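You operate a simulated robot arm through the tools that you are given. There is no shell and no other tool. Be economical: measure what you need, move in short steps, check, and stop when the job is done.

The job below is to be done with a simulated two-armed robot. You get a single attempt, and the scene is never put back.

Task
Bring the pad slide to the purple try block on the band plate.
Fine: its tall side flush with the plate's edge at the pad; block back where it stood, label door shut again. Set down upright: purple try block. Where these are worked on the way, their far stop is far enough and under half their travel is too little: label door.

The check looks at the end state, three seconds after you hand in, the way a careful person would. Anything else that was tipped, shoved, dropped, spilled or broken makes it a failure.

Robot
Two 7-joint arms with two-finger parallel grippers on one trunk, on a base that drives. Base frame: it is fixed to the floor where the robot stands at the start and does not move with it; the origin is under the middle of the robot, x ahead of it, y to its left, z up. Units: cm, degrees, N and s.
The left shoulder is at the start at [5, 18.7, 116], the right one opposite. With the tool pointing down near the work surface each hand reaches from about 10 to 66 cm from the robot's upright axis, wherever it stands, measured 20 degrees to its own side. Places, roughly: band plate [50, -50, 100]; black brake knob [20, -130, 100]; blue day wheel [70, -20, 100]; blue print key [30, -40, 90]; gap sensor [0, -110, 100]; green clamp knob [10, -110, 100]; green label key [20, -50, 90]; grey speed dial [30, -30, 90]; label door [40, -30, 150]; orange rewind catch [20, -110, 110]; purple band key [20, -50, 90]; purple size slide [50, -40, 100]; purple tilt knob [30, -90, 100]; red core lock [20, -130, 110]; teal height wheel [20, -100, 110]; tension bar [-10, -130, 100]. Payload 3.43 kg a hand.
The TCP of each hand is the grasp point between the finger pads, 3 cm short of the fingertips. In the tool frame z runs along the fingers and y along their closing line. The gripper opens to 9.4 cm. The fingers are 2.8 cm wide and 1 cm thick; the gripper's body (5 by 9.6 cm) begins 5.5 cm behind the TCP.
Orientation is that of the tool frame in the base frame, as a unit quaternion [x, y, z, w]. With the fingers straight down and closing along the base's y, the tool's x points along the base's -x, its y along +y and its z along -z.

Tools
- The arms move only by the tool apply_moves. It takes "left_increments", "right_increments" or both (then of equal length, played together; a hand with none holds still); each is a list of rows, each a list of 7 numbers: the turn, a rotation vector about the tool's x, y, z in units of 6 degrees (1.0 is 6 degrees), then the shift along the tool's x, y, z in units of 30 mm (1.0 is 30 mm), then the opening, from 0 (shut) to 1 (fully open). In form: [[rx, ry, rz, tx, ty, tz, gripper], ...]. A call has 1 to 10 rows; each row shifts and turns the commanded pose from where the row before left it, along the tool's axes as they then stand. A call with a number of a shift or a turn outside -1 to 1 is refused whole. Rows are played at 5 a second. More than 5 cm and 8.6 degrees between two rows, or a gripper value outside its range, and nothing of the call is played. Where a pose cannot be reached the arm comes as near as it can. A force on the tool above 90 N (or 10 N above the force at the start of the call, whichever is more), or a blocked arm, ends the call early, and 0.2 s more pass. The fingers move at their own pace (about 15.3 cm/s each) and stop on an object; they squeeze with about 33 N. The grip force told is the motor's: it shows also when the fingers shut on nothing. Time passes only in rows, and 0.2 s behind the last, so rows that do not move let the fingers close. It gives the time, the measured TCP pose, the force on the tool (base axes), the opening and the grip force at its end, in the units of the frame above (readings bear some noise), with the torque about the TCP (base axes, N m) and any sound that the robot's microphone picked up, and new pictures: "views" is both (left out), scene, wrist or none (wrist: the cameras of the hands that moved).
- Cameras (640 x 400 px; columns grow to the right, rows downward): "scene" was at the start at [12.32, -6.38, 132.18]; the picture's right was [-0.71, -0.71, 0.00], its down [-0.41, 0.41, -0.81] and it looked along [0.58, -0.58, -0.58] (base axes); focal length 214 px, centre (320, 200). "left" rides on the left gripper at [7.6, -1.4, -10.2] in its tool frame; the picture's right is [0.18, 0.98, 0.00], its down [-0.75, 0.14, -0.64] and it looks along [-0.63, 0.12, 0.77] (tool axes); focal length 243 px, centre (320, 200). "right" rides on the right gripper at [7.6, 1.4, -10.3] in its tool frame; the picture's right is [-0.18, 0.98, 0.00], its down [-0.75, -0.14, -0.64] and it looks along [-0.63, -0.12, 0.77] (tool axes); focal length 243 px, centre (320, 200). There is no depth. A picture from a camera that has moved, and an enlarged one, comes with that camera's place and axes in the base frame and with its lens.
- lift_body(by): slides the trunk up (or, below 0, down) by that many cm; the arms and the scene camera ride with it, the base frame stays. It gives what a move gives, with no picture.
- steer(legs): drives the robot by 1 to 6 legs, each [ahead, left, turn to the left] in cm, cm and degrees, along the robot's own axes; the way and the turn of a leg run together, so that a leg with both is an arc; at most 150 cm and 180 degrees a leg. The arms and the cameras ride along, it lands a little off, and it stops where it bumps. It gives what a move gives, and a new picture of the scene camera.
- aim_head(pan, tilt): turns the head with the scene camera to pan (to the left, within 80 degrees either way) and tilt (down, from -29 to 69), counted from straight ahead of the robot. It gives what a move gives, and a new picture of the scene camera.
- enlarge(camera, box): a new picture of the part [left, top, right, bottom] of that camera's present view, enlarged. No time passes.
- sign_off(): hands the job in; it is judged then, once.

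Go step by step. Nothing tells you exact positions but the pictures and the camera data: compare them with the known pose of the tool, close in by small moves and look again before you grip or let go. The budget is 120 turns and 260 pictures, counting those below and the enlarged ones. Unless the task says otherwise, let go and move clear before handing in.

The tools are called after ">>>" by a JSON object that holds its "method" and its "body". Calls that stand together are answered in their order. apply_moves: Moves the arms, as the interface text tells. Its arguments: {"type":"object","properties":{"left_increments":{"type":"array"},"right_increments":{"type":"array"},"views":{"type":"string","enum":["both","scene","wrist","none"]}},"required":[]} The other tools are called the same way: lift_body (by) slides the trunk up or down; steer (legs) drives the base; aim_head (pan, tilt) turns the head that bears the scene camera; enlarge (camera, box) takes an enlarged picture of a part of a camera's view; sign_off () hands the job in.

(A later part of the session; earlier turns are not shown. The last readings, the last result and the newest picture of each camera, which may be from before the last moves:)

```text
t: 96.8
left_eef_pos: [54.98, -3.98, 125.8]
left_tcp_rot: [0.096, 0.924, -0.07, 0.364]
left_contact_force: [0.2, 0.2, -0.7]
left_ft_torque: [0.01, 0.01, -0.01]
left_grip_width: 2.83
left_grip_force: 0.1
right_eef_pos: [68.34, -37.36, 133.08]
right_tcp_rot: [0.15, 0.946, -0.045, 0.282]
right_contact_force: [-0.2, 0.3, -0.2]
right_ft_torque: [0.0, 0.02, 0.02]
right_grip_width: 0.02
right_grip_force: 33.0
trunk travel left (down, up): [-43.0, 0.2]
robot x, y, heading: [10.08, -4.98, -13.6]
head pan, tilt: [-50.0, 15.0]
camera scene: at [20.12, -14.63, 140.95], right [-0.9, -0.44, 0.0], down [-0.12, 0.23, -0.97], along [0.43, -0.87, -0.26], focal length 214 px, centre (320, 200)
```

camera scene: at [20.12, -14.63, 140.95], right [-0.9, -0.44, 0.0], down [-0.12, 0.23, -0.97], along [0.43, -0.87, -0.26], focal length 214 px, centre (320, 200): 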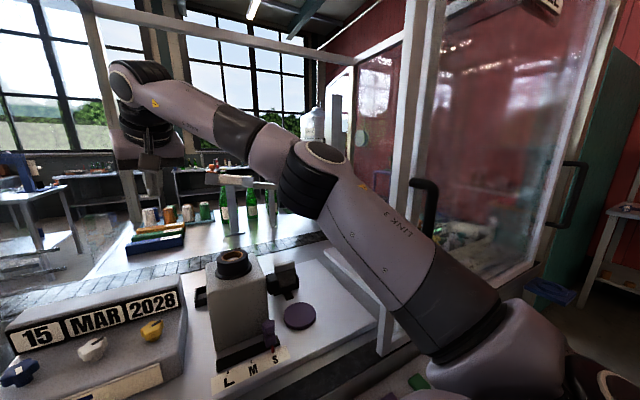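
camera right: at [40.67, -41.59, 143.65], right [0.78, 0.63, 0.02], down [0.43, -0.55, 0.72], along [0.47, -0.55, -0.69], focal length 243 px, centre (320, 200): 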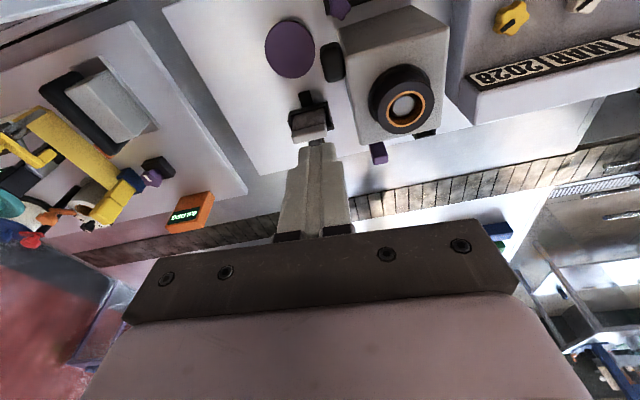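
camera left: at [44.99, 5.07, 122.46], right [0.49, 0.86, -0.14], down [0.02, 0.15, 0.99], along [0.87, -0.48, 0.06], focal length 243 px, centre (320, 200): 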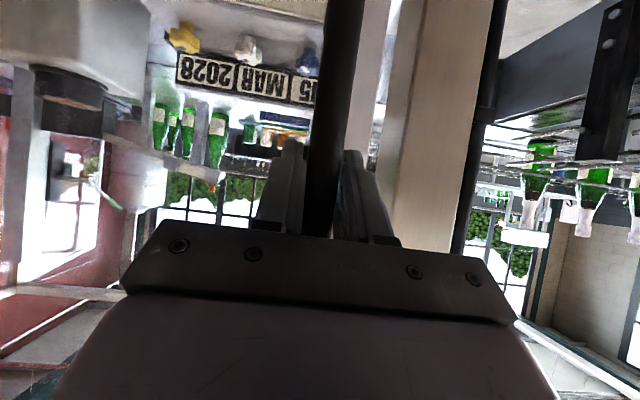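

The right arm is now well placed. I shift the left hand inward and drive 4 cm closer.

>>> {"method": "apply_moves", "body": {"left_increments": [[0, 0, 0, 0, -1, 0, 0.3], [0, 0, 0, 0, -1, 0, 0.3], [0, 0, 0, 0, -1, 0, 0.3]], "views": "none"}}

>>> {"method": "steer", "body": {"legs": [[4.5, -2.5, 0]]}}

>>> {"method": "aim_head", "body": {"pan": -20, "tilt": 35}}

```text
t: 97.6
left_eef_pos: [52.85, -12.92, 126.38]
left_tcp_rot: [0.095, 0.924, -0.069, 0.363]
left_contact_force: [-0.3, -0.7, 0.5]
left_ft_torque: [0.03, -0.01, 0.01]
left_grip_width: 2.84
left_grip_force: 0.1
right_eef_pos: [68.24, -37.47, 132.89]
right_tcp_rot: [0.151, 0.947, -0.046, 0.281]
right_contact_force: [-0.8, -0.1, 0.3]
right_ft_torque: [0.02, -0.03, 0.05]
right_grip_width: 0.02
right_grip_force: 33.2
trunk travel left (down, up): [-43.0, 0.2]
robot x, y, heading: [10.08, -4.64, -13.5]
head pan, tilt: [-50.0, 15.0]
```

```text
t: 98.6
left_eef_pos: [56.69, -16.24, 126.05]
left_tcp_rot: [0.097, 0.925, -0.07, 0.362]
left_contact_force: [0.4, 0.1, 0.8]
left_ft_torque: [0.03, -0.01, -0.03]
left_grip_width: 2.83
left_grip_force: 0.1
right_eef_pos: [72.35, -40.91, 132.9]
right_tcp_rot: [0.149, 0.947, -0.044, 0.281]
right_contact_force: [0.5, -0.3, -1.0]
right_ft_torque: [0.01, -0.02, -0.03]
right_grip_width: 0.03
right_grip_force: 32.8
trunk travel left (down, up): [-43.0, 0.2]
robot x, y, heading: [13.89, -8.65, -13.7]
head pan, tilt: [-50.0, 15.0]
camera scene: at [24.07, -18.22, 140.94], right [-0.9, -0.45, 0.0], down [-0.12, 0.23, -0.97], along [0.43, -0.86, -0.26], focal length 214 px, centre (320, 200)
```

scene: 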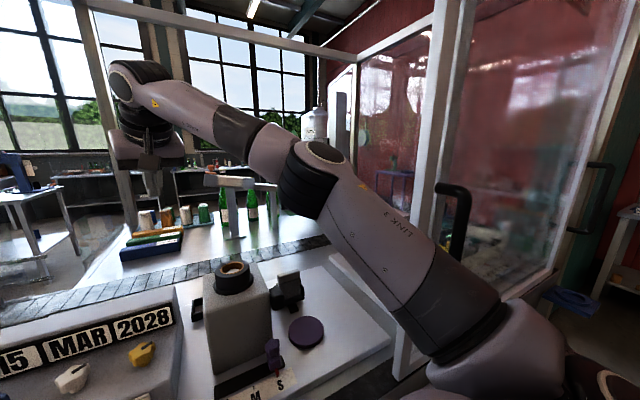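

```text
t: 99.5
left_eef_pos: [56.66, -16.25, 126.38]
left_tcp_rot: [0.096, 0.924, -0.07, 0.364]
left_contact_force: [0.1, 0.0, 0.0]
left_ft_torque: [-0.01, 0.0, 0.01]
left_grip_width: 2.81
left_grip_force: 0.1
right_eef_pos: [72.23, -40.78, 133.08]
right_tcp_rot: [0.151, 0.947, -0.045, 0.281]
right_contact_force: [0.0, 0.1, -0.3]
right_ft_torque: [-0.01, -0.01, 0.02]
right_grip_width: 0.0
right_grip_force: 33.3
trunk travel left (down, up): [-43.0, 0.2]
robot x, y, heading: [13.7, -8.15, -13.8]
head pan, tilt: [-20.0, 35.0]
camera scene: at [27.16, -14.66, 137.76], right [-0.55, -0.83, 0.0], down [-0.48, 0.32, -0.82], along [0.68, -0.45, -0.57], focal length 214 px, centre (320, 200)
```

scene: 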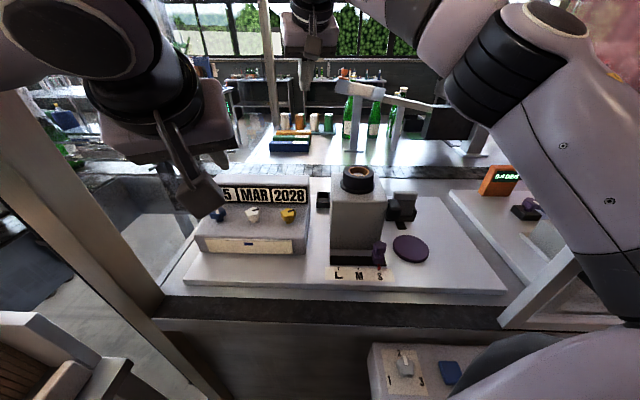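

Now I bring the right hand over the block area behind the tower, still high, and look down.

>>> {"method": "apply_moves", "body": {"right_increments": [[0, 1, 0, 0.2, -1, 0, 0.6], [0, 1, 0, 0.2, -1, 0, 0.6], [0, 0, 0, 0.2, -1, 0, 0.6], [0, 0, 0, 0.2, -1, 0, 0.6], [0, 0, 0, 0, -0.8, 0, 0.6]], "views": "both"}}

```text
t: 100.7
left_eef_pos: [56.76, -16.18, 126.23]
left_tcp_rot: [0.096, 0.924, -0.069, 0.363]
left_contact_force: [0.3, 0.0, -0.3]
left_ft_torque: [0.01, -0.02, 0.02]
left_grip_width: 2.8
left_grip_force: 0.0
right_eef_pos: [65.61, -53.9, 132.05]
right_tcp_rot: [0.154, 0.971, -0.029, 0.181]
right_contact_force: [0.0, 0.3, 0.0]
right_ft_torque: [0.01, 0.01, 0.02]
right_grip_width: 5.64
right_grip_force: 0.0
trunk travel left (down, up): [-43.0, 0.2]
robot x, y, heading: [13.82, -8.14, -13.4]
head pan, tilt: [-20.0, 35.0]
camera scene: at [27.15, -14.7, 137.75], right [-0.55, -0.83, 0.0], down [-0.48, 0.32, -0.82], along [0.68, -0.45, -0.57], focal length 214 px, centre (320, 200)
camera right: at [55.88, -49.27, 138.88], right [0.47, 0.88, 0.07], down [0.41, -0.28, 0.87], along [0.79, -0.38, -0.49], focal length 243 px, centre (320, 200)
```

scene: 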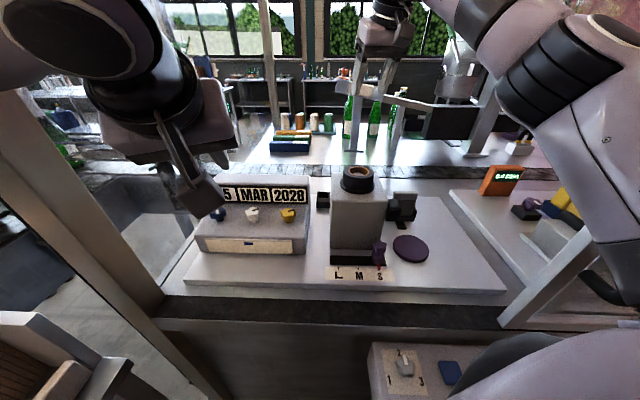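
right: 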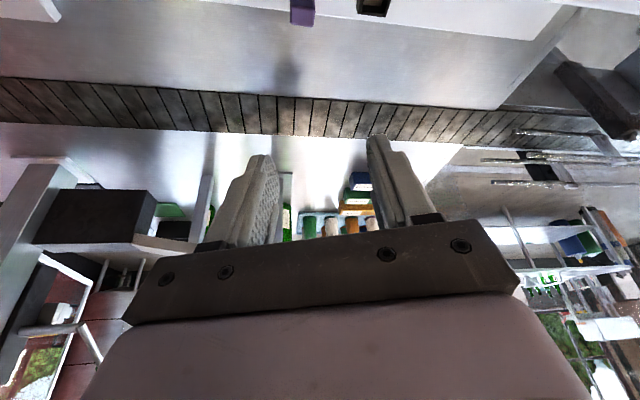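

The block shows at the top of the picture; I zoom on it to fix its place.

>>> {"method": "enlarge", "body": {"camera": "right", "box": [260, 0, 400, 60]}}

```text
4.57 times, centred on (330, 30) of right
camera zoom: at [55.88, -49.27, 138.88], right [0.47, 0.88, 0.07], down [0.41, -0.28, 0.87], along [0.79, -0.38, -0.49], focal length 1109 px, centre (274, 977)
```

zoom: 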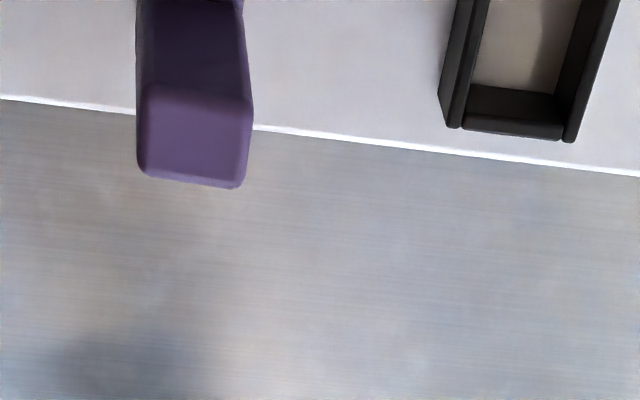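

Block top centre is at about (68.8,-56.0), aligned with the machine, 2.9 × 2 cm. To grip it upright I need a bit more reach; I check the left side and drive closer.

>>> {"method": "aim_head", "body": {"pan": 60, "tilt": 20}}

>>> {"method": "steer", "body": {"legs": [[4, -2, 5]]}}

```text
t: 102.2
left_eef_pos: [56.7, -16.27, 126.26]
left_tcp_rot: [0.095, 0.924, -0.069, 0.364]
left_contact_force: [-0.4, 0.6, 0.1]
left_ft_torque: [-0.01, 0.05, 0.02]
left_grip_width: 2.81
left_grip_force: 0.1
right_eef_pos: [65.67, -53.77, 132.03]
right_tcp_rot: [0.154, 0.971, -0.03, 0.181]
right_contact_force: [-0.2, -0.1, 1.3]
right_ft_torque: [0.0, 0.01, 0.0]
right_grip_width: 5.63
right_grip_force: 0.2
trunk travel left (down, up): [-43.0, 0.2]
robot x, y, heading: [13.8, -8.12, -13.5]
head pan, tilt: [60.0, 20.0]
camera scene: at [26.25, -3.04, 140.14], right [0.72, -0.69, 0.0], down [-0.24, -0.25, -0.94], along [0.65, 0.68, -0.34], focal length 214 px, centre (320, 200)
```

scene: 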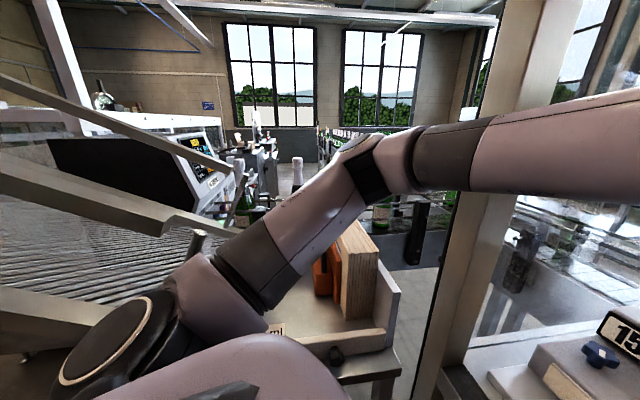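

```text
t: 103.3
left_eef_pos: [60.45, -15.2, 126.31]
left_tcp_rot: [0.056, 0.927, -0.054, 0.366]
left_contact_force: [-1.5, 0.4, -0.2]
left_ft_torque: [-0.01, -0.03, -0.02]
left_grip_width: 2.82
left_grip_force: 0.0
right_eef_pos: [72.53, -52.02, 132.0]
right_tcp_rot: [0.113, 0.977, -0.022, 0.182]
right_contact_force: [-0.2, 0.1, -0.4]
right_ft_torque: [0.0, 0.0, 0.04]
right_grip_width: 5.67
right_grip_force: 0.1
trunk travel left (down, up): [-43.0, 0.2]
robot x, y, heading: [17.25, -10.74, -8.5]
head pan, tilt: [60.0, 20.0]
stopped in leg 1: the robot was blocked; the commanded pose is now the measured one
camera scene: at [28.94, -4.68, 140.15], right [0.78, -0.63, 0.0], down [-0.21, -0.27, -0.94], along [0.59, 0.73, -0.34], focal length 214 px, centre (320, 200)
```

scene: 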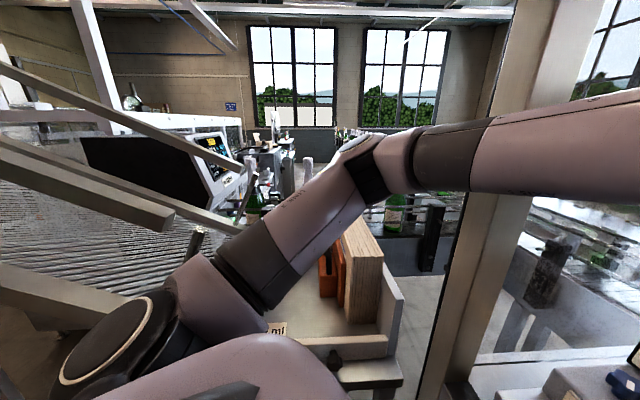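

Now the reach should do. I make the right tool vertical and aligned with the machine, still high.

>>> {"method": "apply_moves", "body": {"right_increments": [[0, 1, 0, 0, 0, 0, 0.6], [0, 1, 0, 0, 0, 0, 0.6], [0, 1, 0, 0, 0, 0, 0.6], [0, 0.5, 0, 0, 0, 0, 0.6], [0, 0, 1, 0, 0, 0, 0.6], [0, 0, 1, 0, 0, 0.5, 0.6], [0, 0, 1, 0, 0, 0.5, 0.6], [0, 0, 0.75, 0, 0, 0.5, 0.6]], "views": "wrist"}}

>>> {"method": "aim_head", "body": {"pan": -25, "tilt": 35}}

```text
t: 105.1
left_eef_pos: [60.5, -15.36, 126.34]
left_tcp_rot: [0.055, 0.928, -0.054, 0.365]
left_contact_force: [-0.1, -0.8, -0.1]
left_ft_torque: [0.0, -0.02, -0.03]
left_grip_width: 2.81
left_grip_force: 0.1
right_eef_pos: [67.73, -51.1, 125.81]
right_tcp_rot: [0.306, 0.952, -0.001, -0.001]
right_contact_force: [0.1, -0.5, 0.4]
right_ft_torque: [0.0, -0.04, 0.0]
right_grip_width: 5.65
right_grip_force: 0.0
right hand out of reach, approached as far as the arm can: row 1, 2, 3, 4
trunk travel left (down, up): [-43.0, 0.2]
robot x, y, heading: [17.57, -10.95, -8.9]
head pan, tilt: [60.0, 20.0]
camera right: at [62.47, -45.46, 136.02], right [0.72, 0.69, 0.0], down [0.53, -0.55, 0.64], along [0.44, -0.47, -0.77], focal length 243 px, centre (320, 200)
```

right: 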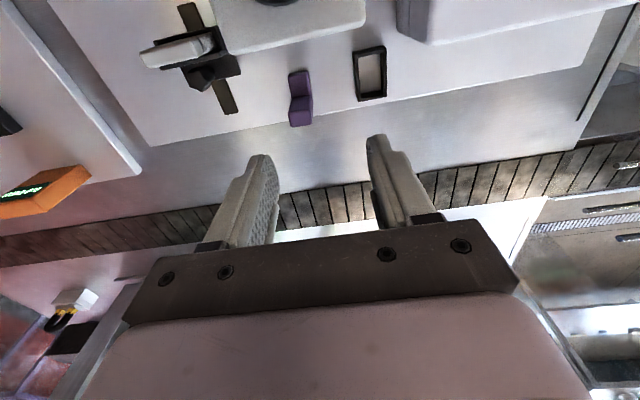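

```text
t: 106.7
left_eef_pos: [60.74, -15.34, 126.11]
left_tcp_rot: [0.056, 0.928, -0.054, 0.365]
left_contact_force: [-0.1, 0.0, 0.2]
left_ft_torque: [-0.01, -0.02, -0.02]
left_grip_width: 2.83
left_grip_force: 0.0
right_eef_pos: [67.68, -51.07, 125.83]
right_tcp_rot: [0.305, 0.952, -0.001, 0.0]
right_contact_force: [-0.2, 0.8, -0.4]
right_ft_torque: [-0.01, 0.02, -0.07]
right_grip_width: 5.63
right_grip_force: 0.1
trunk travel left (down, up): [-43.0, 0.2]
robot x, y, heading: [16.96, -10.6, -8.6]
head pan, tilt: [-25.0, 35.0]
camera scene: at [30.59, -16.88, 137.75], right [-0.55, -0.83, 0.0], down [-0.48, 0.32, -0.82], along [0.68, -0.45, -0.57], focal length 214 px, centre (320, 200)
```

scene: 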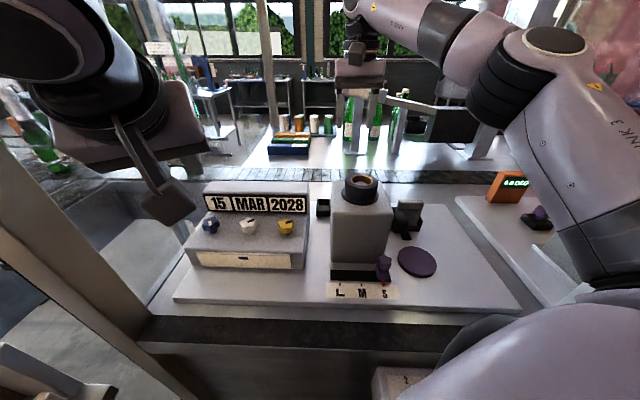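

A fine top view: I see the block with its foot towards me, and the pad unit riding a dark strip. I enlarge.

>>> {"method": "enlarge", "body": {"camera": "right", "box": [130, 0, 410, 150]}}

>>> {"method": "enlarge", "body": {"camera": "right", "box": [260, 50, 340, 140]}}

>>> {"method": "enlarge", "body": {"camera": "scene", "box": [310, 160, 460, 310]}}

```text
2.29 times, centred on (270, 75) of right
camera zoom: at [62.46, -45.43, 136.05], right [0.72, 0.69, 0.0], down [0.53, -0.55, 0.64], along [0.44, -0.47, -0.77], focal length 555 px, centre (434, 486)
```

zoom: 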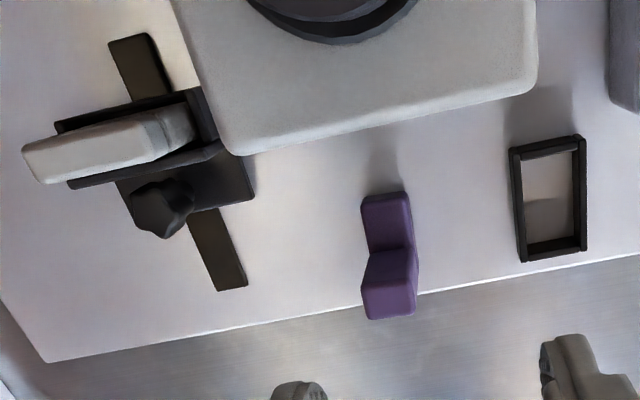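

```text
4.44 times, centred on (300, 95) of right
camera zoom: at [62.46, -45.43, 136.05], right [0.72, 0.69, 0.0], down [0.53, -0.55, 0.64], along [0.44, -0.47, -0.77], focal length 1078 px, centre (409, 667)
```

zoom: 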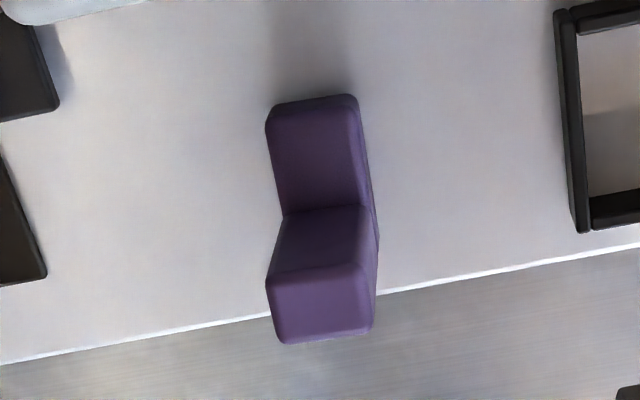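

```text
2.67 times, centred on (385, 235) of scene
camera zoom: at [30.59, -16.88, 137.75], right [-0.55, -0.83, 0.0], down [-0.48, 0.32, -0.82], along [0.68, -0.45, -0.57], focal length 572 px, centre (147, 107)
```

zoom: 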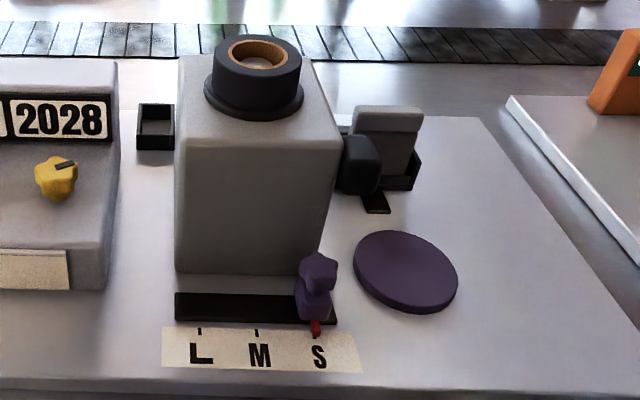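

I now know: the block (foot towards me) stands at left −4.9, the pad rides a rail toward the plate, and the plate's far edge is about in-line 72. I lower and centre the open hand over the block.

>>> {"method": "apply_moves", "body": {"right_increments": [[0, 0, 0, -0.2, -0.4, 0.8, 0.6], [0, 0, 0, -0.4, -0.4, 0.8, 0.6], [0, 0, 0, -0.4, -0.32, 0.8, 0.6], [0, 0, 0, -0.23, 0, 0.6, 0.6]], "views": "wrist"}}

```text
t: 107.7
left_eef_pos: [60.57, -15.21, 126.23]
left_tcp_rot: [0.056, 0.928, -0.054, 0.365]
left_contact_force: [0.1, 0.3, 0.4]
left_ft_torque: [0.0, 0.01, 0.0]
left_grip_width: 2.83
left_grip_force: 0.1
right_eef_pos: [68.8, -55.89, 116.59]
right_tcp_rot: [0.306, 0.952, -0.001, 0.001]
right_contact_force: [0.6, 0.2, -1.1]
right_ft_torque: [-0.03, 0.02, 0.01]
right_grip_width: 5.64
right_grip_force: 0.0
trunk travel left (down, up): [-43.0, 0.2]
robot x, y, heading: [17.38, -11.08, -8.9]
head pan, tilt: [-25.0, 35.0]
camera right: at [63.45, -50.25, 126.96], right [0.72, 0.69, 0.0], down [0.53, -0.55, 0.64], along [0.44, -0.46, -0.77], focal length 243 px, centre (320, 200)
```

right: 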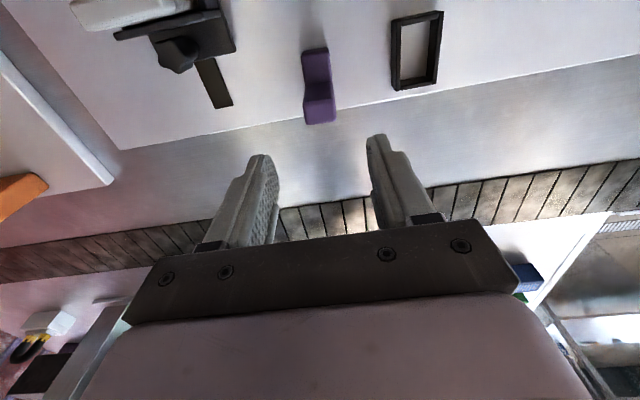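

The hand is centred above the block. I lower onto it and check before gripping.

>>> {"method": "apply_moves", "body": {"right_increments": [[0, 0, 0, 0, 0, 1, 0.6], [0, 0, 0, 0, 0, 1, 0.6], [0, 0, 0, 0, 0, 1, 0.6], [0, 0, 0, 0, 0, 0.6, 0.6], [0, 0, 0, 0, 0, 0.6, 0.6]], "views": "wrist"}}

```text
t: 108.9
left_eef_pos: [60.63, -15.38, 126.3]
left_tcp_rot: [0.056, 0.928, -0.055, 0.364]
left_contact_force: [0.2, -0.1, -0.5]
left_ft_torque: [0.0, 0.01, -0.03]
left_grip_width: 2.83
left_grip_force: 0.0
right_eef_pos: [68.88, -55.89, 103.99]
right_tcp_rot: [0.307, 0.952, -0.001, 0.0]
right_contact_force: [0.4, -0.7, 0.7]
right_ft_torque: [0.0, -0.02, -0.03]
right_grip_width: 5.6
right_grip_force: 0.0
trunk travel left (down, up): [-43.0, 0.2]
robot x, y, heading: [17.25, -10.85, -8.7]
head pan, tilt: [-25.0, 35.0]
camera right: at [63.49, -50.32, 114.35], right [0.72, 0.69, 0.0], down [0.53, -0.55, 0.64], along [0.44, -0.47, -0.77], focal length 243 px, centre (320, 200)
```

right: 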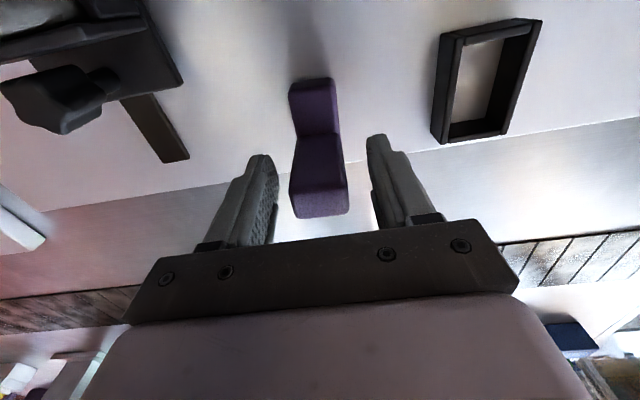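

The block is centred between the pads. I close.

>>> {"method": "apply_moves", "body": {"right_increments": [[0, 0, 0, 0, 0, 0, 0.2], [0, 0, 0, 0, 0, 0, 0.1], [0, 0, 0, 0, 0, 0, 0.1], [0, 0, 0, 0, 0, 0, 0.1]], "views": "wrist"}}

```text
t: 109.9
left_eef_pos: [60.53, -15.33, 126.14]
left_tcp_rot: [0.055, 0.928, -0.054, 0.365]
left_contact_force: [0.0, -0.7, -0.7]
left_ft_torque: [-0.02, 0.02, 0.01]
left_grip_width: 2.82
left_grip_force: 0.1
right_eef_pos: [68.8, -55.96, 104.11]
right_tcp_rot: [0.306, 0.952, -0.001, -0.001]
right_contact_force: [-0.1, 0.0, 0.8]
right_ft_torque: [-0.05, 0.01, 0.0]
right_grip_width: 3.34
right_grip_force: 33.0
trunk travel left (down, up): [-43.0, 0.2]
robot x, y, heading: [17.52, -10.58, -8.7]
head pan, tilt: [-25.0, 35.0]
camera right: at [63.48, -50.31, 114.38], right [0.72, 0.69, 0.0], down [0.53, -0.55, 0.64], along [0.44, -0.47, -0.77], focal length 243 px, centre (320, 200)
```

right: 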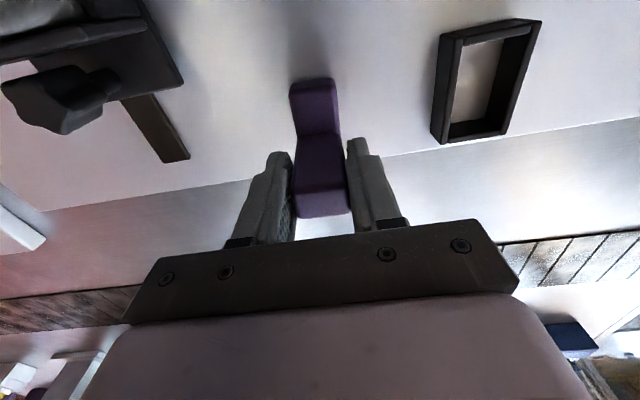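

Gripped (3.3 cm). To keep the gripper body above the tower's nozzle later, I regrip 1.2 cm higher, then lift 14 cm.

>>> {"method": "apply_moves", "body": {"right_increments": [[0, 0, 0, 0, 0, 0, 0.5], [0, 0, 0, 0, 0, 0, 0.5], [0, 0, 0, 0, 0, -0.4, 0.5], [0, 0, 0, 0, 0, 0, 0.1], [0, 0, 0, 0, 0, 0, 0.1], [0, 0, 0, 0, 0, 0, 0.1], [0, 0, 0, 0, 0, -0.5, 0.1]], "views": "wrist"}}

```text
t: 111.5
left_eef_pos: [60.71, -15.22, 126.24]
left_tcp_rot: [0.055, 0.928, -0.054, 0.365]
left_contact_force: [-0.5, -0.2, 0.5]
left_ft_torque: [-0.02, 0.02, 0.0]
left_grip_width: 2.84
left_grip_force: 0.1
right_eef_pos: [68.88, -55.87, 106.95]
right_tcp_rot: [0.306, 0.952, -0.001, 0.0]
right_contact_force: [0.0, -0.4, -0.6]
right_ft_torque: [-0.05, -0.02, -0.02]
right_grip_width: 3.34
right_grip_force: 33.0
trunk travel left (down, up): [-43.0, 0.2]
robot x, y, heading: [17.4, -11.02, -8.7]
head pan, tilt: [-25.0, 35.0]
camera right: at [63.48, -50.33, 117.15], right [0.72, 0.69, 0.0], down [0.53, -0.55, 0.64], along [0.44, -0.47, -0.77], focal length 243 px, centre (320, 200)
```

right: 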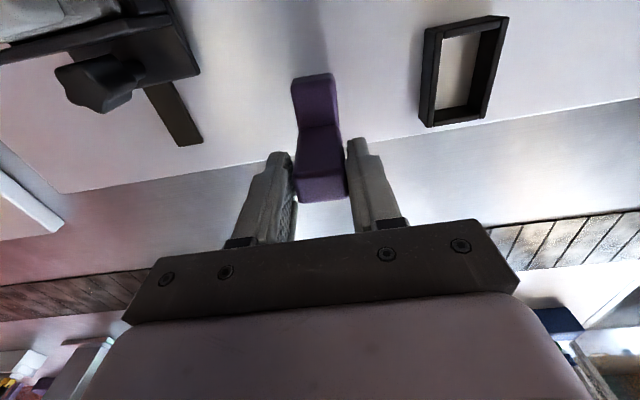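

The block is lifted. I raise it to z 120 and move it right, then back over the pad toward the plate.

>>> {"method": "apply_moves", "body": {"right_increments": [[0, 0, 0, 0, 0, -1, 0.1], [0, 0, 0, 0, 0, -1, 0.1], [0, 0, 0, 0, 0, -1, 0.1], [0, 0, 0, 0, 0, -1, 0.1], [0, 0, 0, 0, -1, -0.3, 0.1], [0, 0, 0, 0, -1, 0, 0.1], [0, 0, 0, 0, -1, 0, 0.1], [0, 0, 0, 0, -1, 0, 0.1]], "views": "both"}}

```text
t: 113.3
left_eef_pos: [60.58, -15.22, 126.26]
left_tcp_rot: [0.055, 0.928, -0.053, 0.365]
left_contact_force: [0.1, 0.6, 0.6]
left_ft_torque: [-0.02, 0.01, 0.02]
left_grip_width: 2.83
left_grip_force: 0.0
right_eef_pos: [61.68, -65.76, 119.9]
right_tcp_rot: [0.306, 0.952, -0.001, 0.0]
right_contact_force: [0.1, 0.6, -1.8]
right_ft_torque: [0.02, 0.01, 0.0]
right_grip_width: 3.37
right_grip_force: 32.7
trunk travel left (down, up): [-43.0, 0.2]
robot x, y, heading: [17.06, -11.03, -8.6]
head pan, tilt: [-25.0, 35.0]
camera scene: at [30.56, -16.94, 137.75], right [-0.56, -0.83, 0.0], down [-0.48, 0.32, -0.82], along [0.68, -0.45, -0.57], focal length 214 px, centre (320, 200)
camera right: at [56.37, -60.22, 130.15], right [0.72, 0.69, 0.0], down [0.53, -0.55, 0.64], along [0.44, -0.46, -0.77], focal length 243 px, centre (320, 200)
```

scene: 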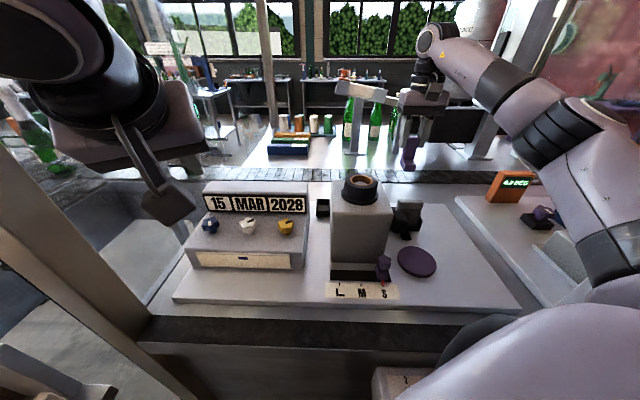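
right: 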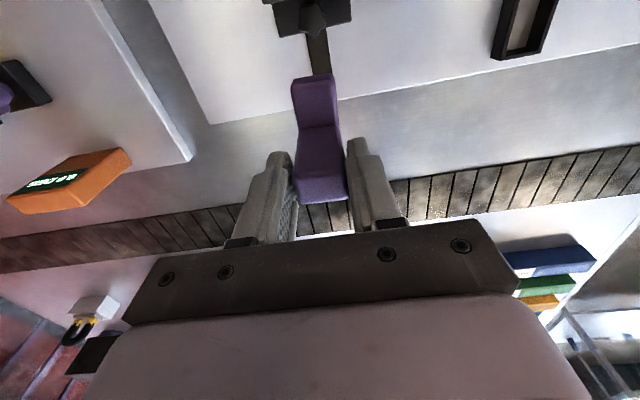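

Over the rail now. I move back toward the plate at this height.

>>> {"method": "apply_moves", "body": {"right_increments": [[0, 0, 0, 1, 0, 0, 0.1], [0, 0, 0, 1, 0, 0, 0.1], [0, 0, 0, 1, 0, 0, 0.1], [0, 0, 0, 1, 0, 0, 0.1], [0, 0, 0, 1, 0, 0, 0.1], [0, 0, 0, 0.83, 0, 0, 0.1]], "views": "both"}}

>>> {"method": "enlarge", "body": {"camera": "scene", "box": [320, 130, 480, 300]}}

```text
t: 114.9
left_eef_pos: [64.85, -12.73, 124.23]
left_tcp_rot: [0.04, 0.935, -0.055, 0.347]
left_contact_force: [-0.3, 0.3, -0.3]
left_ft_torque: [0.02, 0.02, -0.01]
left_grip_width: 2.82
left_grip_force: 0.0
right_eef_pos: [54.81, -49.3, 119.01]
right_tcp_rot: [0.227, 0.973, -0.04, -0.017]
right_contact_force: [0.0, -0.6, -0.7]
right_ft_torque: [0.04, -0.01, 0.02]
right_grip_width: 2.22
right_grip_force: 0.0
trunk travel left (down, up): [-43.0, 0.2]
robot x, y, heading: [17.38, -10.48, -7.3]
head pan, tilt: [-25.0, 35.0]
stopped in row 6 (right hand): the arm was blocked; the commanded pose is now the measured one
camera scene: at [35.45, -14.98, 136.98], right [-0.53, -0.85, 0.03], down [-0.52, 0.3, -0.8], along [0.67, -0.44, -0.6], focal length 214 px, centre (320, 200)
camera right: at [49.28, -43.89, 129.25], right [0.6, 0.8, -0.09], down [0.65, -0.41, 0.64], along [0.47, -0.44, -0.76], focal length 243 px, centre (320, 200)
```

scene: 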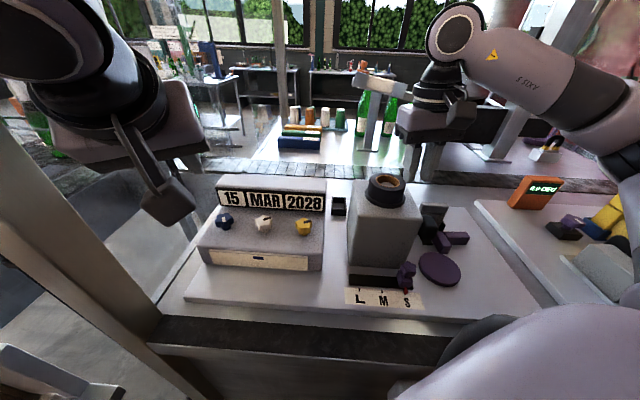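
right: 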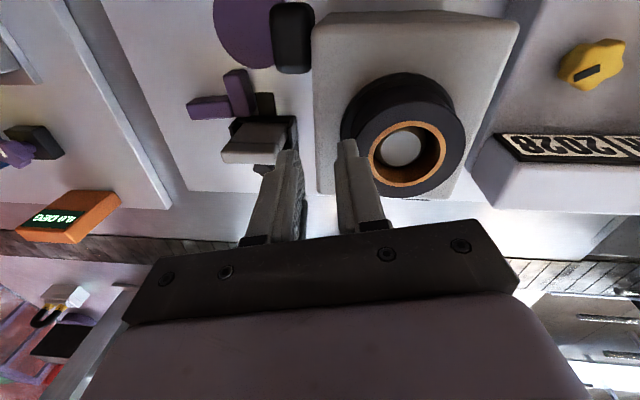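

```text
2.35 times, centred on (400, 215) of scene
camera zoom: at [35.45, -14.98, 136.98], right [-0.53, -0.85, 0.03], down [-0.52, 0.3, -0.8], along [0.67, -0.44, -0.6], focal length 505 px, centre (132, 165)
```

zoom: 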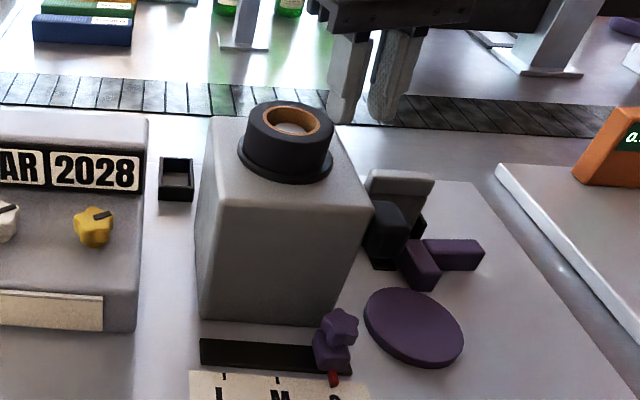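

The arm got blocked (likely the elbow at the door) and the block slipped out; it now lies between plate and pad. First I see what the right elbow touches.

>>> {"method": "aim_head", "body": {"pan": -70, "tilt": 20}}

```text
t: 116.0
left_eef_pos: [64.69, -12.43, 124.34]
left_tcp_rot: [0.036, 0.935, -0.054, 0.347]
left_contact_force: [0.0, 0.7, -1.1]
left_ft_torque: [0.03, 0.01, 0.01]
left_grip_width: 2.83
left_grip_force: 0.1
right_eef_pos: [54.89, -49.24, 119.12]
right_tcp_rot: [0.226, 0.973, -0.041, -0.016]
right_contact_force: [0.7, 0.6, -0.2]
right_ft_torque: [-0.01, -0.01, 0.0]
right_grip_width: 0.9
right_grip_force: 0.1
trunk travel left (down, up): [-43.0, 0.2]
robot x, y, heading: [17.34, -10.79, -6.9]
head pan, tilt: [-70.0, 20.0]
camera scene: at [30.06, -19.31, 139.78], right [-0.97, -0.23, 0.04], down [-0.12, 0.32, -0.94], along [0.2, -0.92, -0.34], focal length 214 px, centre (320, 200)
```

scene: 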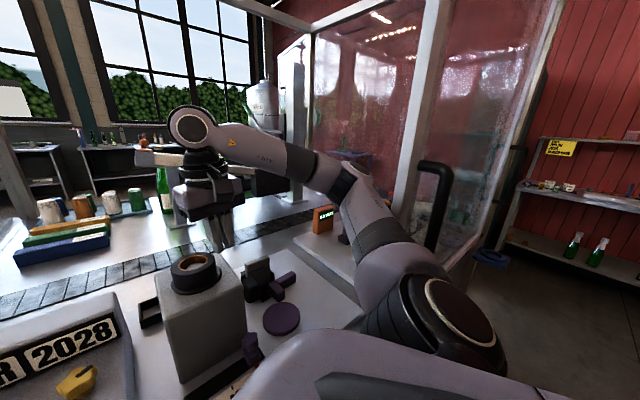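

The upper arm is against the door stile. I stretch the hand forward again to relieve it, then back the base off instead.

>>> {"method": "apply_moves", "body": {"right_increments": [[0, 0, 0, -0.8, 0, -0.6, 0.1], [0, 0, 0, -1, -0.3, -0.6, 0.1], [0, 0, 0, -1, -0.3, 0, 0.1]], "views": "none"}}

>>> {"method": "steer", "body": {"legs": [[-7, 2, 0]]}}

```text
t: 117.0
left_eef_pos: [62.84, -13.88, 125.47]
left_tcp_rot: [0.042, 0.932, -0.05, 0.358]
left_contact_force: [-0.1, -0.3, 0.5]
left_ft_torque: [0.01, 0.03, -0.01]
left_grip_width: 2.82
left_grip_force: 0.1
right_eef_pos: [59.51, -56.0, 123.18]
right_tcp_rot: [0.232, 0.972, -0.031, -0.01]
right_contact_force: [-0.3, 0.1, 0.8]
right_ft_torque: [0.01, -0.02, -0.01]
right_grip_width: 0.92
right_grip_force: 0.1
trunk travel left (down, up): [-43.0, 0.2]
robot x, y, heading: [17.21, -10.95, -7.2]
head pan, tilt: [-70.0, 20.0]
stopped in row 3 (right hand): the arm was blocked; the commanded pose is now the measured one
```

```text
t: 117.9
left_eef_pos: [60.14, -11.37, 125.49]
left_tcp_rot: [0.034, 0.932, -0.048, 0.359]
left_contact_force: [0.0, 0.0, -0.4]
left_ft_torque: [-0.02, 0.02, -0.04]
left_grip_width: 2.83
left_grip_force: 0.1
right_eef_pos: [58.13, -52.54, 123.06]
right_tcp_rot: [0.209, 0.977, -0.043, -0.011]
right_contact_force: [0.0, -0.2, -0.1]
right_ft_torque: [0.03, -0.02, 0.0]
right_grip_width: 0.95
right_grip_force: 0.0
trunk travel left (down, up): [-43.0, 0.2]
robot x, y, heading: [14.61, -9.07, -6.1]
head pan, tilt: [-70.0, 20.0]
stopped in leg 1: the robot was blocked; the commanded pose is now the measured one
camera scene: at [25.2, -18.86, 139.95], right [-0.97, -0.24, 0.02], down [-0.1, 0.33, -0.94], along [0.22, -0.91, -0.34], focal length 214 px, centre (320, 200)
```

scene: 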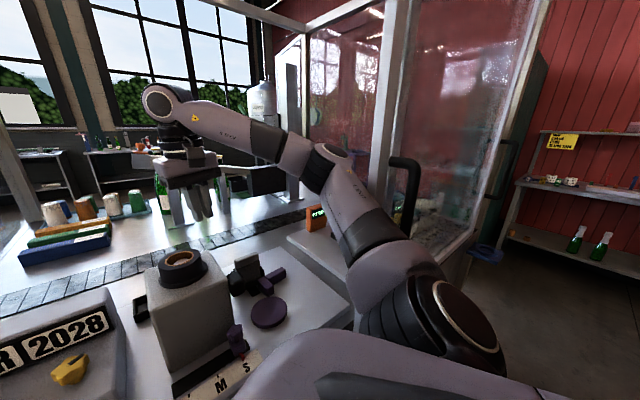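

The elbow is caught inside the stile. I stretch the hand forward-left so the elbow swings free, then back up.

>>> {"method": "apply_moves", "body": {"right_increments": [[0, 0, 0, -0.8, 0.8, 0, 0.1], [0, 0, 0, -0.8, 0.8, 0, 0.1], [0, 0, 0, -0.8, 0.6, 0, 0.1], [0, 0, 0, -0.6, 0.5, 0, 0.1]], "views": "scene"}}

```text
t: 118.9
left_eef_pos: [58.26, -12.06, 126.18]
left_tcp_rot: [0.037, 0.929, -0.047, 0.365]
left_contact_force: [0.5, -0.1, 0.1]
left_ft_torque: [-0.02, 0.0, -0.02]
left_grip_width: 2.78
left_grip_force: 0.0
right_eef_pos: [67.48, -50.02, 123.44]
right_tcp_rot: [0.216, 0.976, -0.039, -0.002]
right_contact_force: [0.6, 0.5, 0.2]
right_ft_torque: [0.01, 0.01, -0.02]
right_grip_width: 0.92
right_grip_force: 0.0
trunk travel left (down, up): [-43.0, 0.2]
robot x, y, heading: [14.61, -9.5, -6.5]
head pan, tilt: [-70.0, 20.0]
camera scene: at [22.94, -19.32, 140.14], right [-0.97, -0.23, 0.0], down [-0.08, 0.33, -0.94], along [0.22, -0.91, -0.34], focal length 214 px, centre (320, 200)
```

scene: 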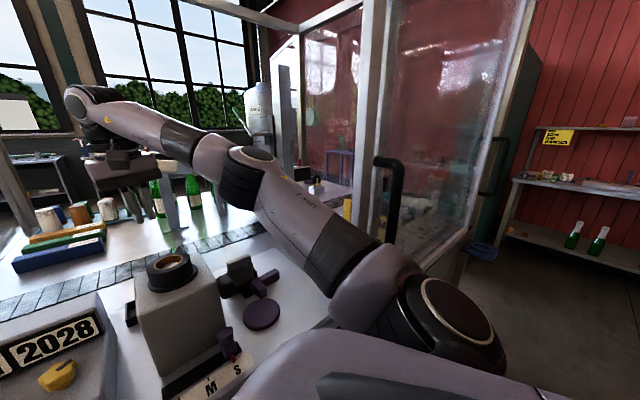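

Free again. Now I set the left hand back and upright, so that I can take a better base pose (further left and back) for working at the plate.

>>> {"method": "apply_moves", "body": {"left_increments": [[0, 1, 0, 0.3, -0.2, 0.2, 0.3], [0, 1, 0, 0.3, -0.2, 0.2, 0.3], [0, 1, 0, 0.3, -0.2, 0.3, 0.3], [0, 1, 0, 0.4, 0, 0.3, 0.3], [0, 1, 0, 0.4, 0, 0.3, 0.3], [0, 1, 0, 0.4, 0, 0.3, 0.3], [0, 0.5, 0, 0.4, 0, 0.3, 0.3], [0, 0, 0, 0.5, 0, 0, 0.3]], "views": "none"}}

>>> {"method": "steer", "body": {"legs": [[-5, 4, 0]]}}

>>> {"method": "aim_head", "body": {"pan": 50, "tilt": 25}}

```text
t: 120.7
left_eef_pos: [51.9, -13.81, 117.95]
left_tcp_rot: [0.05, 0.998, -0.032, 0.035]
left_contact_force: [0.3, -0.4, -0.1]
left_ft_torque: [0.02, -0.01, 0.01]
left_grip_width: 2.84
left_grip_force: 0.0
right_eef_pos: [67.37, -50.0, 123.55]
right_tcp_rot: [0.217, 0.975, -0.038, -0.001]
right_contact_force: [0.4, -1.1, -0.3]
right_ft_torque: [0.01, -0.01, -0.01]
right_grip_width: 0.92
right_grip_force: 0.1
trunk travel left (down, up): [-43.0, 0.2]
robot x, y, heading: [14.46, -9.79, -6.5]
head pan, tilt: [-70.0, 20.0]
```

```text
t: 121.8
left_eef_pos: [47.44, -9.37, 118.07]
left_tcp_rot: [0.051, 0.998, -0.031, 0.035]
left_contact_force: [0.4, -0.7, -0.2]
left_ft_torque: [-0.01, 0.0, -0.01]
left_grip_width: 2.83
left_grip_force: 0.0
right_eef_pos: [62.75, -45.64, 123.46]
right_tcp_rot: [0.216, 0.976, -0.038, -0.001]
right_contact_force: [-1.0, 0.0, -0.8]
right_ft_torque: [0.01, 0.0, -0.01]
right_grip_width: 0.95
right_grip_force: 0.0
trunk travel left (down, up): [-43.0, 0.2]
robot x, y, heading: [10.03, -5.14, -6.8]
head pan, tilt: [-70.0, 20.0]
camera scene: at [18.23, -14.91, 140.15], right [-0.97, -0.23, 0.0], down [-0.08, 0.33, -0.94], along [0.22, -0.91, -0.34], focal length 214 px, centre (320, 200)
```

scene: 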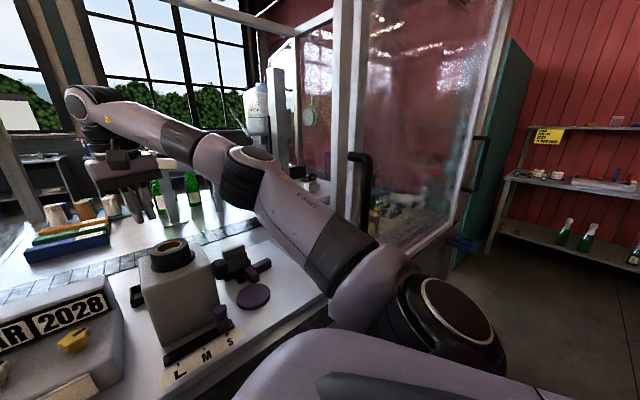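

```text
t: 123.8
left_eef_pos: [47.41, -9.34, 118.04]
left_tcp_rot: [0.051, 0.998, -0.031, 0.035]
left_contact_force: [-0.8, 0.4, -0.3]
left_ft_torque: [-0.01, -0.03, -0.04]
left_grip_width: 2.77
left_grip_force: 0.1
right_eef_pos: [62.85, -45.6, 123.51]
right_tcp_rot: [0.216, 0.976, -0.038, -0.001]
right_contact_force: [-0.1, 0.1, -0.6]
right_ft_torque: [0.0, 0.01, 0.01]
right_grip_width: 0.92
right_grip_force: 0.0
trunk travel left (down, up): [-43.0, 0.2]
robot x, y, heading: [9.68, -5.29, -6.4]
head pan, tilt: [50.0, 25.0]
camera scene: at [22.79, 0.43, 139.33], right [0.69, -0.73, 0.0], down [-0.31, -0.29, -0.91], along [0.66, 0.62, -0.42], focal length 214 px, centre (320, 200)
```

scene: 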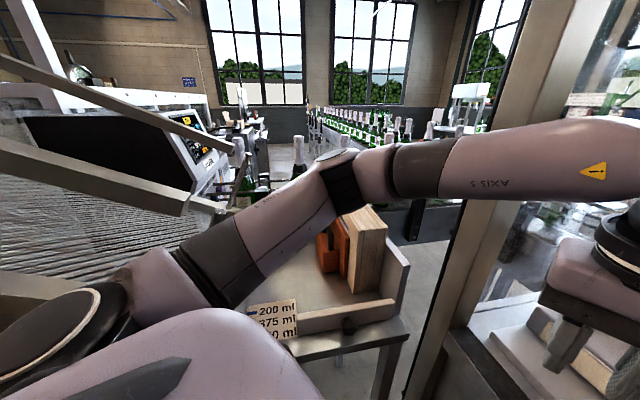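

Left side is clear. I strafe left along the machine and then turn right to face it.

>>> {"method": "steer", "body": {"legs": [[3.5, 7, 0], [0, 0, -12], [0, 0, -12]]}}

>>> {"method": "aim_head", "body": {"pan": -45, "tilt": 20}}

```text
t: 126.6
left_eef_pos: [46.63, -17.67, 118.14]
left_tcp_rot: [0.257, 0.965, -0.039, 0.027]
left_contact_force: [-0.3, 0.8, 0.4]
left_ft_torque: [0.01, -0.02, 0.01]
left_grip_width: 2.81
left_grip_force: 0.1
right_eef_pos: [46.07, -57.16, 123.53]
right_tcp_rot: [0.414, 0.909, -0.036, -0.009]
right_contact_force: [-0.6, -0.4, 0.8]
right_ft_torque: [-0.01, -0.01, 0.0]
right_grip_width: 0.94
right_grip_force: 0.1
trunk travel left (down, up): [-43.0, 0.2]
robot x, y, heading: [14.26, 1.4, -30.5]
head pan, tilt: [50.0, 25.0]
camera scene: at [28.21, 1.32, 139.33], right [0.33, -0.94, 0.0], down [-0.4, -0.14, -0.91], along [0.85, 0.3, -0.42], focal length 214 px, centre (320, 200)
```

scene: 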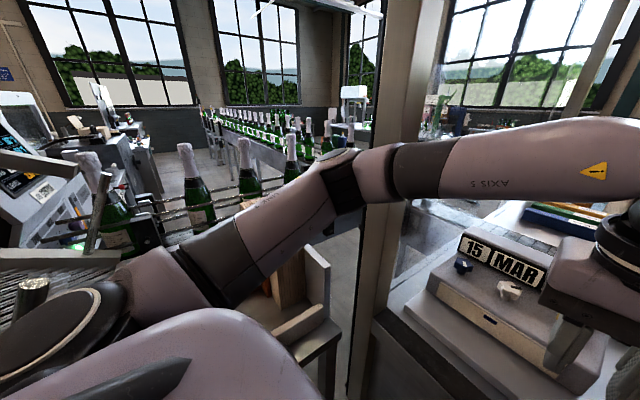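

```text
t: 128.3
left_eef_pos: [46.59, -17.62, 118.21]
left_tcp_rot: [0.257, 0.965, -0.039, 0.028]
left_contact_force: [0.1, -0.6, 0.4]
left_ft_torque: [-0.01, -0.01, -0.02]
left_grip_width: 2.84
left_grip_force: 0.1
right_eef_pos: [45.95, -57.31, 123.54]
right_tcp_rot: [0.414, 0.909, -0.036, -0.009]
right_contact_force: [0.1, -0.9, -0.6]
right_ft_torque: [-0.02, -0.02, 0.03]
right_grip_width: 0.92
right_grip_force: 0.1
trunk travel left (down, up): [-43.0, 0.2]
robot x, y, heading: [14.38, 1.55, -30.7]
head pan, tilt: [-45.0, 20.0]
camera scene: at [21.91, -10.75, 140.14], right [-0.97, -0.25, 0.0], down [-0.09, 0.33, -0.94], along [0.24, -0.91, -0.34], focal length 214 px, centre (320, 200)
```

scene: 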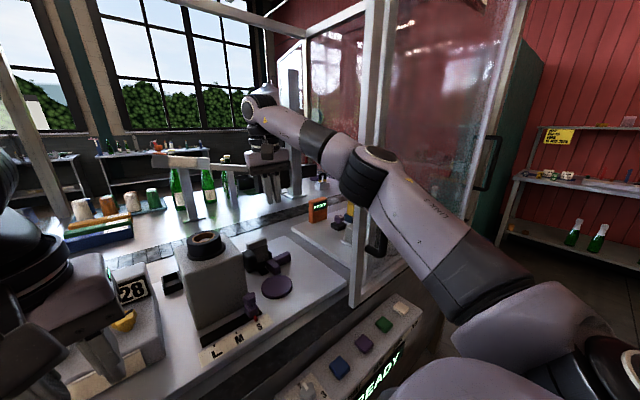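

Now the right hand is above the plate with a free elbow. I look at the fallen block.

>>> {"method": "aim_head", "body": {"pan": -22, "tilt": 35}}

>>> {"method": "enlarge", "body": {"camera": "scene", "box": [280, 130, 460, 290]}}

>>> {"method": "enlarge", "body": {"camera": "right", "box": [0, 0, 640, 400]}}

```text
t: 129.2
left_eef_pos: [46.63, -17.75, 118.07]
left_tcp_rot: [0.257, 0.965, -0.039, 0.027]
left_contact_force: [0.2, -0.5, 0.8]
left_ft_torque: [0.01, -0.01, -0.01]
left_grip_width: 2.8
left_grip_force: 0.1
right_eef_pos: [46.11, -56.99, 123.48]
right_tcp_rot: [0.414, 0.91, -0.036, -0.008]
right_contact_force: [0.1, 0.3, 0.2]
right_ft_torque: [-0.03, 0.02, -0.01]
right_grip_width: 0.96
right_grip_force: 0.0
trunk travel left (down, up): [-43.0, 0.2]
robot x, y, heading: [14.33, 1.32, -30.2]
head pan, tilt: [-22.0, 35.0]
camera scene: at [24.92, -8.72, 137.76], right [-0.79, -0.61, 0.0], down [-0.35, 0.45, -0.82], along [0.5, -0.65, -0.57], focal length 214 px, centre (320, 200)
```

scene: 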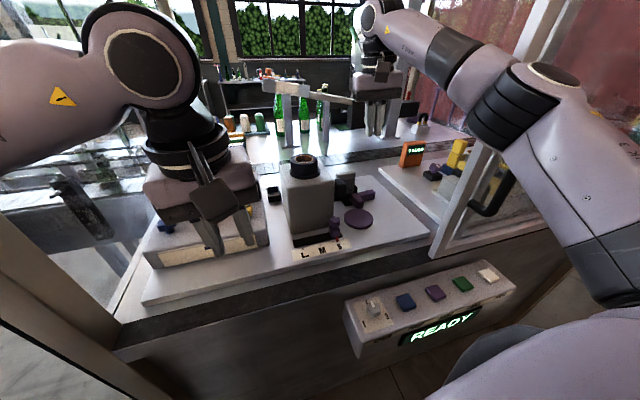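

```text
2.50 times, centred on (370, 210) of scene
camera zoom: at [24.92, -8.72, 137.76], right [-0.79, -0.61, 0.0], down [-0.35, 0.45, -0.82], along [0.5, -0.65, -0.57], focal length 536 px, centre (195, 175)
```

zoom: 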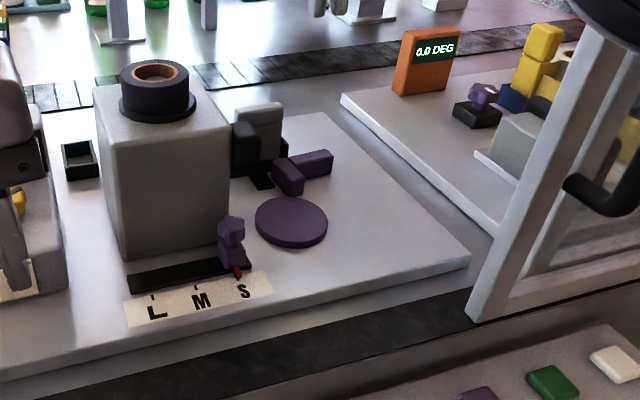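

```text
1.00 times, centred on (320, 200) of right (not enlarged: the box is as wide or as high as the picture)
camera zoom: at [42.65, -49.85, 133.54], right [0.86, 0.5, -0.07], down [0.42, -0.62, 0.66], along [0.29, -0.6, -0.75], focal length 243 px, centre (320, 200)
```

zoom: 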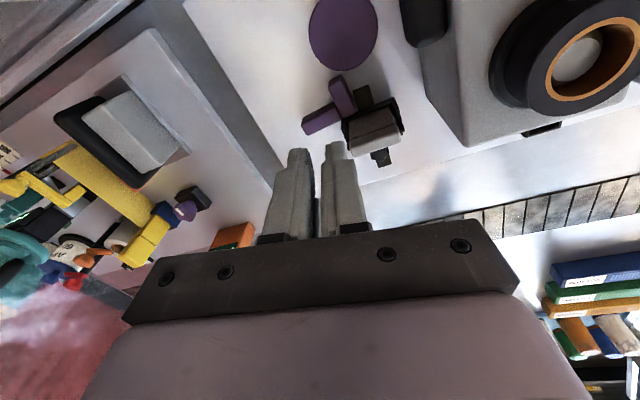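

The block is lying between plate and pad. I zoom in to see how it lies.

>>> {"method": "enlarge", "body": {"camera": "right", "box": [280, 50, 420, 180]}}

>>> {"method": "enlarge", "body": {"camera": "scene", "box": [330, 165, 390, 230]}}

```text
3.08 times, centred on (350, 115) of right
camera zoom: at [42.65, -49.85, 133.54], right [0.86, 0.5, -0.07], down [0.42, -0.62, 0.66], along [0.29, -0.6, -0.75], focal length 746 px, centre (228, 462)
```

zoom: 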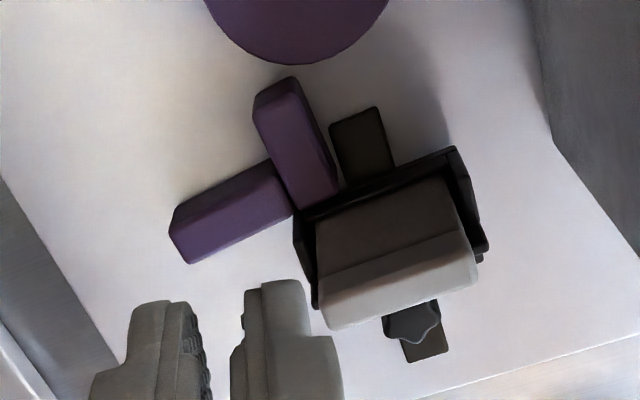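

```text
6.15 times, centred on (360, 198) of scene
camera zoom: at [24.92, -8.72, 137.76], right [-0.79, -0.61, 0.0], down [-0.35, 0.45, -0.82], along [0.5, -0.65, -0.57], focal length 1320 px, centre (74, 215)
```

zoom: 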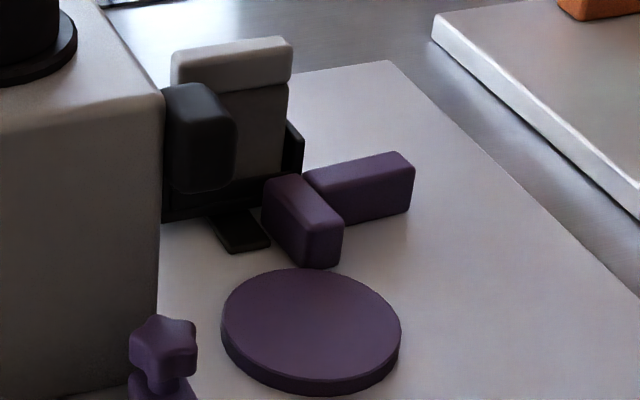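

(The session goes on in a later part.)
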